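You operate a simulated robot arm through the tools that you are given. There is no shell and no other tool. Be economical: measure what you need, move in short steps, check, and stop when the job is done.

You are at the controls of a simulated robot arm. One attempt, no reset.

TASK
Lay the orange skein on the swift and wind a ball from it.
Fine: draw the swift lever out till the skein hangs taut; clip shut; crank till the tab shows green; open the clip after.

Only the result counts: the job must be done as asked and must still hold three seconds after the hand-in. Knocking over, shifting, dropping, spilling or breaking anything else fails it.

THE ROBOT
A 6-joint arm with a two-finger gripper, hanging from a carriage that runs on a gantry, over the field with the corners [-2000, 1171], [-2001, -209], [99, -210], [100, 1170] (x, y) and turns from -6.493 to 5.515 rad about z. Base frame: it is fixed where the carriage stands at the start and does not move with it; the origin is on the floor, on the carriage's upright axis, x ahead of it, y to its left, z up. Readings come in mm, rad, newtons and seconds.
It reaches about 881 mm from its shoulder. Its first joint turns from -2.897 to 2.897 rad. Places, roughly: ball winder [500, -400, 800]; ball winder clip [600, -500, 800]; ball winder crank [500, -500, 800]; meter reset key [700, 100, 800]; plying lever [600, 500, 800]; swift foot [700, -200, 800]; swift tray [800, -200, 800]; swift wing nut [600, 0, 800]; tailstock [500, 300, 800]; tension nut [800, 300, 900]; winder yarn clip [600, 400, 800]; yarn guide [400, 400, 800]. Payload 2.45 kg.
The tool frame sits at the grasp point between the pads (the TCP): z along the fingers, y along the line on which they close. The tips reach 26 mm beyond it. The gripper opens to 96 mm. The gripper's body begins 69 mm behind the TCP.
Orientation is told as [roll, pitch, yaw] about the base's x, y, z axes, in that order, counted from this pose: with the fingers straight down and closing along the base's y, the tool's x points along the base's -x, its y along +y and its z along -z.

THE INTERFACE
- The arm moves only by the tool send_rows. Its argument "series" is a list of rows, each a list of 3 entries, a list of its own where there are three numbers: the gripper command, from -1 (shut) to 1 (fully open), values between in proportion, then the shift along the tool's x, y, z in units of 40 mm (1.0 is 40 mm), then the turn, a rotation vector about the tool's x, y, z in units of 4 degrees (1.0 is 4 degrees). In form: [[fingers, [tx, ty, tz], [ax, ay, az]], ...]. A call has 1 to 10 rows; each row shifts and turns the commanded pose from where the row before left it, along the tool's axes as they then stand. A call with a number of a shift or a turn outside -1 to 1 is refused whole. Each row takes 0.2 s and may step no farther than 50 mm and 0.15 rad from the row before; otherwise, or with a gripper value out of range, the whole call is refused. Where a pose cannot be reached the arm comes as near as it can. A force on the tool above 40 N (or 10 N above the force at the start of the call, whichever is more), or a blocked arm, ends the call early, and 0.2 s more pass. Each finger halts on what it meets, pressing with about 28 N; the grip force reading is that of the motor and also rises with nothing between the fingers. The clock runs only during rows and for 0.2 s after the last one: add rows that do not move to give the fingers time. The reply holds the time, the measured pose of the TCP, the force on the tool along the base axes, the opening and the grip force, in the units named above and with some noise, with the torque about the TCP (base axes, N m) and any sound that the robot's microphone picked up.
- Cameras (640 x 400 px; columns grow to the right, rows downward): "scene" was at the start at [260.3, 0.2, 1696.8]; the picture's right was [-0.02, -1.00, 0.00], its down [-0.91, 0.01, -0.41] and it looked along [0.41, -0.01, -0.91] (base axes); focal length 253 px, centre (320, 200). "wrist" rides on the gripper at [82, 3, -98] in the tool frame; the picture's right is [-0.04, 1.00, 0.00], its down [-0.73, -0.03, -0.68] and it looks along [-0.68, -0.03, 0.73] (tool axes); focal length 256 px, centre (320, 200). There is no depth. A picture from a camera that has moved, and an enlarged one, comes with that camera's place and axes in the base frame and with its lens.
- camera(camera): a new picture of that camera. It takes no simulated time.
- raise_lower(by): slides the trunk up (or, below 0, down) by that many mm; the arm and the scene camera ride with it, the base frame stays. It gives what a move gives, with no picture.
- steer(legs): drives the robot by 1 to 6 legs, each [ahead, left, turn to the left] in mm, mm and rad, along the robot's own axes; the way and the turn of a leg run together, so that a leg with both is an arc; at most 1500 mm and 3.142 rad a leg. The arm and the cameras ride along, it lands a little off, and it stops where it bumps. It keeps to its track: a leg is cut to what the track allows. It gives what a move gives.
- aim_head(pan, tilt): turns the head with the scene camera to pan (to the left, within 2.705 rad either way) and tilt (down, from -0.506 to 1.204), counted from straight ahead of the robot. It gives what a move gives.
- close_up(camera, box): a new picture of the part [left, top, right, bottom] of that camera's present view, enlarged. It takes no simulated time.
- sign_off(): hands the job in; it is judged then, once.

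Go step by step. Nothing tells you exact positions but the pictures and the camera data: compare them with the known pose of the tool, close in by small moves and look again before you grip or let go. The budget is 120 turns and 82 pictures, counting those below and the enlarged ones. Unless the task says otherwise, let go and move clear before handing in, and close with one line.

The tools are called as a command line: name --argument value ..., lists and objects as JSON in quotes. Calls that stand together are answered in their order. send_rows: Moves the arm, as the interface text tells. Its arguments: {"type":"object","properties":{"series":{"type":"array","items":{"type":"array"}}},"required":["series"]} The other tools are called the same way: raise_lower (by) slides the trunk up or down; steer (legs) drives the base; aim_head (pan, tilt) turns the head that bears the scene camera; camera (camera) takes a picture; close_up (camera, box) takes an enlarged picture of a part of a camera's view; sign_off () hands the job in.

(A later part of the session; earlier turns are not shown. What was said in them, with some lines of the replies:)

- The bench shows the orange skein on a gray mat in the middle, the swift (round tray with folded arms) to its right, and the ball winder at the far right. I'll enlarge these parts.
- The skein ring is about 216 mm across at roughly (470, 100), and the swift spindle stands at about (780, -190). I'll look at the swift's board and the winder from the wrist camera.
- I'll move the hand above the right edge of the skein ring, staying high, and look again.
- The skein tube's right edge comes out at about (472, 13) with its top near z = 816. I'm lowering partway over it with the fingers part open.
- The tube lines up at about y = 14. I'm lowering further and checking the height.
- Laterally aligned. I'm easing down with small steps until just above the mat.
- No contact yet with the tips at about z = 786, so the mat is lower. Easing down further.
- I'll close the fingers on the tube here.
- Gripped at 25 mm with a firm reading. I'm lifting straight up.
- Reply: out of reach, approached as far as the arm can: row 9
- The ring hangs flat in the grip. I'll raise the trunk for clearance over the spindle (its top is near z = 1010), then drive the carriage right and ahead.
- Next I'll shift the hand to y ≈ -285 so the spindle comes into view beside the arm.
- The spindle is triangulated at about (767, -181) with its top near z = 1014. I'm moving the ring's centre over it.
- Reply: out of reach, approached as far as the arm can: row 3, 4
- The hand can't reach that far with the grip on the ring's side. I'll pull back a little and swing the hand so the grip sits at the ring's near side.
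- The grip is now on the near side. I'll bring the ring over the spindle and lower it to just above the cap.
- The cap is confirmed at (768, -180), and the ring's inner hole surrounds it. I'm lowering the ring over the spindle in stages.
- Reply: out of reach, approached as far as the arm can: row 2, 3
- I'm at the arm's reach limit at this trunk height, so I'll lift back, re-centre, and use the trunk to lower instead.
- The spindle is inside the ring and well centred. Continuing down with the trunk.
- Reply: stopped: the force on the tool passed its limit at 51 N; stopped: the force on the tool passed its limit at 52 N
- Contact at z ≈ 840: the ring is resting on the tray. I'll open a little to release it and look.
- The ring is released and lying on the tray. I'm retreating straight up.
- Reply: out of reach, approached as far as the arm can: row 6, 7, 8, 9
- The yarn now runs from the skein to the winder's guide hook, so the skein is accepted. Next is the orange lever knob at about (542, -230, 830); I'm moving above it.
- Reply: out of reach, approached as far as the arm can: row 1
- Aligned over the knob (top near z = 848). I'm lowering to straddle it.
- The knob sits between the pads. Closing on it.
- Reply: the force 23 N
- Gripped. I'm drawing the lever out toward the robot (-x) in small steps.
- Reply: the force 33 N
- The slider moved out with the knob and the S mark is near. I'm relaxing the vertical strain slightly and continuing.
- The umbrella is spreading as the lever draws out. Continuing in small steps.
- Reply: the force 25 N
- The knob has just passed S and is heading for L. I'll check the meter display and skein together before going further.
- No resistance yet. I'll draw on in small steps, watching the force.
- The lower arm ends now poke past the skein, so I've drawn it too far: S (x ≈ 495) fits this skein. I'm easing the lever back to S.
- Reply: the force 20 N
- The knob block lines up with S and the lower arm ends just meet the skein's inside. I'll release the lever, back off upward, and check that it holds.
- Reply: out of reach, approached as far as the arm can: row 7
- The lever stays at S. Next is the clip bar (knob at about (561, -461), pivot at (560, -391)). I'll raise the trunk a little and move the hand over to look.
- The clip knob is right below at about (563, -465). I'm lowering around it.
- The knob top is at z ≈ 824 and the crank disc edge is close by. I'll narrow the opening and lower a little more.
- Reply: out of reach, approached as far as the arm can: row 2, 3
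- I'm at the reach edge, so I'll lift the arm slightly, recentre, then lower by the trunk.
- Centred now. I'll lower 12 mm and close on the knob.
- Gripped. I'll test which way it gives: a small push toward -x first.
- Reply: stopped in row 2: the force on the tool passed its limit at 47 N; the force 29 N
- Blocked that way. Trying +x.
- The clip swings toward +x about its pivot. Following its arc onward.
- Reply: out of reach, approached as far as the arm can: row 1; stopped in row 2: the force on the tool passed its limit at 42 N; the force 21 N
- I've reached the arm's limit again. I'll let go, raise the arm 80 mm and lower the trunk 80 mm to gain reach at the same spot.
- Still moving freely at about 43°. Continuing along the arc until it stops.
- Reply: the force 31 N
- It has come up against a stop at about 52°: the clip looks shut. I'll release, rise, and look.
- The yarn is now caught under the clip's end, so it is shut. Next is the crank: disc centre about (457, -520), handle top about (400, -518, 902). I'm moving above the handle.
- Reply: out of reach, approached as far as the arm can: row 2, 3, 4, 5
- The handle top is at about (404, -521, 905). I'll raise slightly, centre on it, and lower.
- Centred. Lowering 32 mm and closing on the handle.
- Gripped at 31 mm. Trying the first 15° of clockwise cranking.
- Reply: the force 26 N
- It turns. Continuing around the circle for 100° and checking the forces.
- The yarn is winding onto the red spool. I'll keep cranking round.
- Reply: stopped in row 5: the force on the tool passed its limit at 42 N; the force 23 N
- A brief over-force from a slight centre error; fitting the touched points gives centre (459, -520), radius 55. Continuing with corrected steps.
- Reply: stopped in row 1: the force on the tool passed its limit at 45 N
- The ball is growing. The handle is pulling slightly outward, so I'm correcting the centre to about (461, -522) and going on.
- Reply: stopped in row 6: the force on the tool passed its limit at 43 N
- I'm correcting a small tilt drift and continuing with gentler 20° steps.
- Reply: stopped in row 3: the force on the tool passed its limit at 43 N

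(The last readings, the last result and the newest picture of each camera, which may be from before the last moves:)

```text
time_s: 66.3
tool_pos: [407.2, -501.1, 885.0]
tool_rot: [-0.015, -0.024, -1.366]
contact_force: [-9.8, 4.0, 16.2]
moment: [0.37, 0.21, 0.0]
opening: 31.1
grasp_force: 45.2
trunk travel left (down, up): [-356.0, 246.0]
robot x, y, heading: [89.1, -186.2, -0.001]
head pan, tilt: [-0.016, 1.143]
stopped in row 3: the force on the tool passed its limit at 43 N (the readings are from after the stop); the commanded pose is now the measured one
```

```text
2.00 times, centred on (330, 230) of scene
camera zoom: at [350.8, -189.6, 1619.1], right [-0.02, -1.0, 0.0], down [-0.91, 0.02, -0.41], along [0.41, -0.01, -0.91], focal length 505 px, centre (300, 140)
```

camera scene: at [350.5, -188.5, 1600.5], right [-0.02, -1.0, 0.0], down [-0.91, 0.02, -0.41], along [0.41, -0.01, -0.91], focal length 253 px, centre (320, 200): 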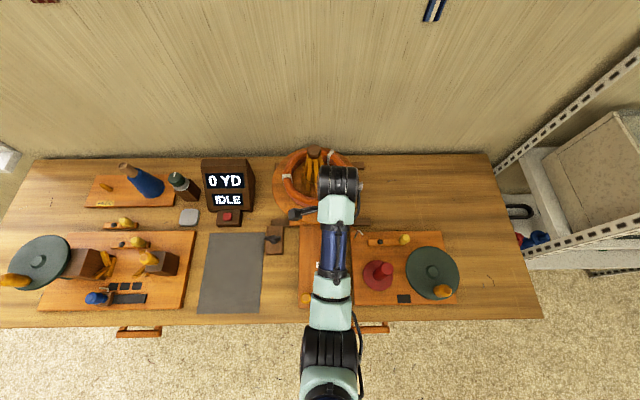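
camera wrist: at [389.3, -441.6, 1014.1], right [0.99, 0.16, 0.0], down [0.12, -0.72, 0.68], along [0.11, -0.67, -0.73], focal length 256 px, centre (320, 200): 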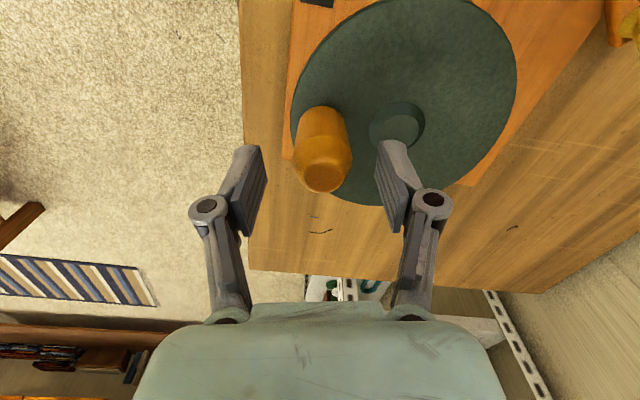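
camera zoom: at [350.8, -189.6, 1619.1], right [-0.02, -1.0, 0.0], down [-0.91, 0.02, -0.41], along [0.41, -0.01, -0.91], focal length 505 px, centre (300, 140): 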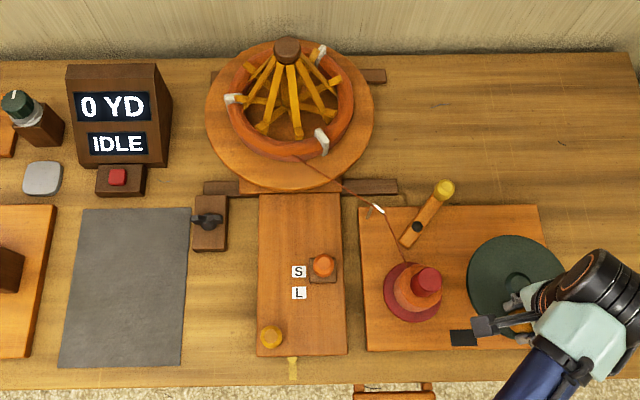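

I'm fixing the tilt and using slightly smaller 18° steps about (459, -520).

send_rows --series '[[-1, [0.3255, 0.281, 0], [-0.215, 0.34, 0]], [-1, [0.223, 0.368, 0], [0, 0, 0]], [-1, [0.098, 0.419, 0], [0, 0, 0]], [-1, [-0.036, 0.428, 0], [0, 0, 0]], [-1, [-0.167, 0.396, 0], [0, 0, 0]], [-1, [-0.281, 0.3255, 0], [0, 0, 0]], [-1, [-0.368, 0.223, 0], [0, 0, 0]], [-1, [-0.419, 0.098, 0], [0, 0, 0]], [-1, [-0.428, -0.036, 0], [0, 0, 0]], [-1, [-0.396, -0.167, 0], [0, 0, 0]]]'

```text
time_s: 68.5
tool_pos: [510.3, -538.0, 883.5]
tool_rot: [0.001, -0.001, -1.366]
contact_force: [-2.7, 1.4, 0.2]
moment: [-0.39, 0.13, -0.03]
opening: 30.9
grasp_force: 45.1
trunk travel left (down, up): [-356.0, 246.0]
robot x, y, heading: [92.1, -189.8, -0.006]
head pan, tilt: [-0.016, 1.143]
```

That half turn went cleanly. Continuing the second half.

send_rows --series '[[-1, [-0.3255, -0.281, 0], [0, 0, 0]], [-1, [-0.223, -0.368, 0], [0, 0, 0]], [-1, [-0.098, -0.419, 0], [0, 0, 0]], [-1, [0.036, -0.428, 0], [0, 0, 0]], [-1, [0.167, -0.396, 0], [0, 0, 0]], [-1, [0.281, -0.3255, 0], [0, 0, 0]], [-1, [0.368, -0.223, 0], [0, 0, 0]], [-1, [0.419, -0.098, 0], [0, 0, 0]], [-1, [0.428, 0.036, 0], [0, 0, 0]], [-1, [0.396, 0.167, 0], [0, 0, 0]]]'

close_up --camera "scene" --box '[170, 130, 490, 330]'

```text
time_s: 70.7
tool_pos: [408.2, -501.1, 884.0]
tool_rot: [0.001, 0.001, -1.364]
contact_force: [-8.5, 4.6, 12.4]
moment: [-0.39, 0.26, -0.01]
opening: 30.4
grasp_force: 45.0
trunk travel left (down, up): [-356.0, 246.0]
robot x, y, heading: [89.5, -191.5, -0.0]
head pan, tilt: [-0.016, 1.143]
```

```text
2.00 times, centred on (330, 230) of scene
camera zoom: at [350.9, -189.3, 1619.5], right [-0.02, -1.0, 0.0], down [-0.91, 0.02, -0.41], along [0.41, -0.01, -0.91], focal length 505 px, centre (300, 140)
```

zoom: 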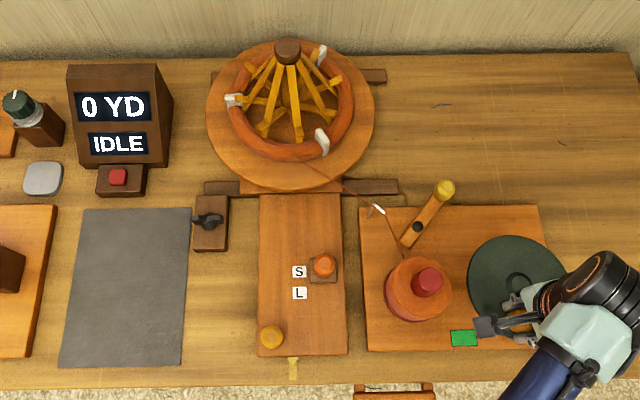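

The tab is green. I'll release the handle and lift away to return to the clip.

send_rows --series '[[0.2, [0, 0, 0], [0, 0, 0]], [0.2, [0, 0, 0], [0, 0, 0]], [0.2, [0, 0, -0.7], [0, 0, 0]], [0.2, [0, 0, -0.8], [0, 0, 0]]]'

raise_lower --by 80

```text
time_s: 71.7
tool_pos: [409.1, -500.7, 943.5]
tool_rot: [0.002, 0.0, -1.366]
contact_force: [-0.5, -0.9, 1.2]
moment: [0.01, 0.0, -0.03]
opening: 57.3
grasp_force: 0.1
trunk travel left (down, up): [-356.0, 246.0]
robot x, y, heading: [91.2, -192.6, -0.0]
head pan, tilt: [-0.016, 1.143]
```

```text
time_s: 72.9
tool_pos: [408.6, -500.8, 1023.1]
tool_rot: [0.001, 0.001, -1.366]
contact_force: [0.3, -0.6, -0.2]
moment: [0.0, -0.03, 0.0]
opening: 57.4
grasp_force: 0.1
trunk travel left (down, up): [-436.0, 166.0]
robot x, y, heading: [90.6, -187.3, -0.004]
head pan, tilt: [-0.016, 1.143]
```

send_rows --series '[[0.0, [0.082, 0.911, 0], [0, 0, 0]], [0.0, [0.082, 0.911, 0], [0, 0, 0]], [0.0, [0.082, 0.911, 0], [0, 0, 0]], [0.0, [0.082, 0.911, 0], [0, 0, 0]], [0.0, [0.082, 0.911, 0], [0, 0, 0]], [0.0, [0.082, 0.911, 0], [0, 0, 0]]]'

raise_lower --by -160

camera --camera "wrist"

```text
time_s: 74.3
tool_pos: [618.9, -437.1, 1024.9]
tool_rot: [0.002, -0.001, -1.367]
contact_force: [-0.1, -0.5, -0.3]
moment: [0.02, -0.02, 0.01]
opening: 48.0
grasp_force: 0.1
trunk travel left (down, up): [-436.0, 166.0]
robot x, y, heading: [93.1, -189.9, -0.001]
head pan, tilt: [-0.016, 1.143]
```

```text
time_s: 76.1
tool_pos: [617.7, -437.4, 862.7]
tool_rot: [0.003, -0.001, -1.365]
contact_force: [0.2, 0.8, -0.1]
moment: [0.03, -0.01, 0.01]
opening: 47.8
grasp_force: 0.1
trunk travel left (down, up): [-276.0, 326.0]
robot x, y, heading: [91.5, -189.7, 0.002]
head pan, tilt: [-0.016, 1.143]
```

```text
11 pictures are left
camera wrist: at [604.2, -357.3, 961.8], right [0.99, 0.16, 0.0], down [0.12, -0.72, 0.68], along [0.11, -0.67, -0.73], focal length 256 px, centre (320, 200)
```

wrist: 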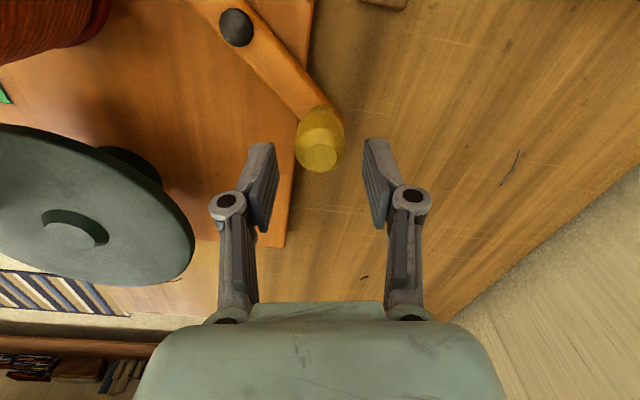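

The knob is at about (618, -441). Lowering and gripping it.

send_rows --series '[[-0.08, [-0.09, 0, 0.4], [0, 0, 0]], [-0.08, [0, 0, 0.4], [0, 0, 0]], [-0.08, [0, 0, 0.22], [0, 0, 0]], [-1, [0, 0, 0], [0, 0, 0]], [-1, [0, 0, 0], [0, 0, 0]], [-1, [0, 0, 0], [0, 0, 0]]]'

```text
time_s: 77.5
tool_pos: [618.8, -440.1, 822.5]
tool_rot: [0.002, 0.0, -1.368]
contact_force: [0.7, -1.4, -2.0]
moment: [-0.23, -0.13, 0.06]
opening: 28.3
grasp_force: 45.4
trunk travel left (down, up): [-276.0, 326.0]
robot x, y, heading: [91.0, -187.2, -0.002]
head pan, tilt: [-0.016, 1.143]
```

Swinging the clip back along its arc to open.

send_rows --series '[[-1, [-0.146, -0.217, 0], [0, 0, 0]], [-1, [-0.117, -0.236, 0], [0, 0, 0]], [-1, [-0.081, -0.247, 0], [0, 0, 0]], [-1, [-0.046, -0.257, 0], [0, 0, 0]], [-1, [-0.012, -0.263, 0], [0, 0, 0]], [-1, [0.018, -0.19, 0], [0, 0, 0]], [-1, [0, 0, 0], [0, 0, 0]]]'

```text
time_s: 79.1
tool_pos: [568.4, -469.1, 825.2]
tool_rot: [0.003, -0.002, -1.367]
contact_force: [12.0, -6.7, 0.5]
moment: [-0.29, -0.39, -0.88]
opening: 29.0
grasp_force: 45.2
trunk travel left (down, up): [-276.0, 326.0]
robot x, y, heading: [91.2, -192.5, -0.003]
head pan, tilt: [-0.016, 1.143]
```

Nearly at the open end; a small push to the stop, then let go and rise.

send_rows --series '[[-1, [0.03, -0.07, 0], [0, 0, 0]], [-1, [0, 0, 0], [0, 0, 0]]]'

send_rows --series '[[-0.1, [0, 0, 0], [0, 0, 0]], [-0.1, [0, 0, 0], [0, 0, 0]], [-0.1, [0, 0, -0.8], [0, 0, 0]], [-0.1, [0, 0, -0.8], [0, 0, 0]], [-0.1, [0, 0, -0.8], [0, 0, 0]]]'

camera --camera "wrist"

close_up --camera "scene" --box '[170, 120, 490, 320]'

```text
time_s: 79.7
tool_pos: [565.9, -470.0, 824.8]
tool_rot: [0.003, -0.003, -1.367]
contact_force: [13.2, -11.8, -0.7]
moment: [-0.28, -0.4, -0.99]
opening: 29.0
grasp_force: 44.8
trunk travel left (down, up): [-276.0, 326.0]
robot x, y, heading: [94.2, -191.0, -0.007]
head pan, tilt: [-0.016, 1.143]
```

```text
time_s: 80.9
tool_pos: [563.2, -467.7, 919.8]
tool_rot: [0.001, -0.001, -1.368]
contact_force: [-0.8, 0.0, 0.3]
moment: [0.01, -0.01, -0.02]
opening: 43.3
grasp_force: 0.2
trunk travel left (down, up): [-276.0, 326.0]
robot x, y, heading: [90.6, -188.5, 0.001]
head pan, tilt: [-0.016, 1.143]
```

```text
10 pictures are left
camera wrist: at [549.6, -387.2, 1018.3], right [0.99, 0.16, 0.0], down [0.12, -0.72, 0.68], along [0.11, -0.67, -0.73], focal length 256 px, centre (320, 200)
```

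wrist: 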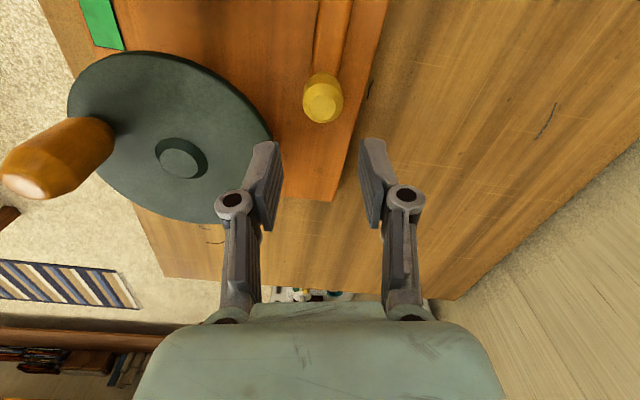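

```text
2.00 times, centred on (330, 220) of scene
camera zoom: at [351.6, -189.6, 1539.4], right [-0.02, -1.0, 0.0], down [-0.91, 0.02, -0.41], along [0.41, -0.01, -0.91], focal length 505 px, centre (300, 160)
```

zoom: 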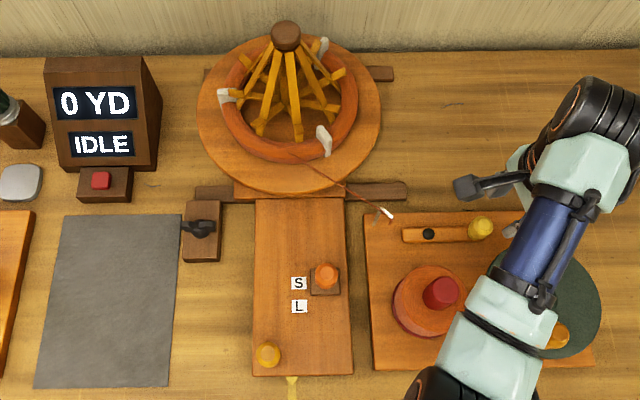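

The clip is open again, the ball sits on the spool, the tab is green and the lever is still at S. I'm moving clear upward and handing in.

raise_lower --by 100

sign_off

```text
time_s: 82.2
tool_pos: [562.8, -467.7, 1019.0]
tool_rot: [0.003, 0.0, -1.366]
contact_force: [-0.9, 0.2, -0.2]
moment: [0.01, -0.01, -0.01]
opening: 43.3
grasp_force: 0.0
trunk travel left (down, up): [-376.0, 226.0]
robot x, y, heading: [90.2, -189.2, 0.001]
head pan, tilt: [-0.016, 1.143]
```

```text
The job is handed in.
```

I laid the orange skein on the swift, drew the lever out to S, shut the clip, cranked until the tab showed green and opened the clip again; before settling on S I overshot to about 24 mm past it and eased back, and I judged tautness by eye because the lever gave no clear resistance.
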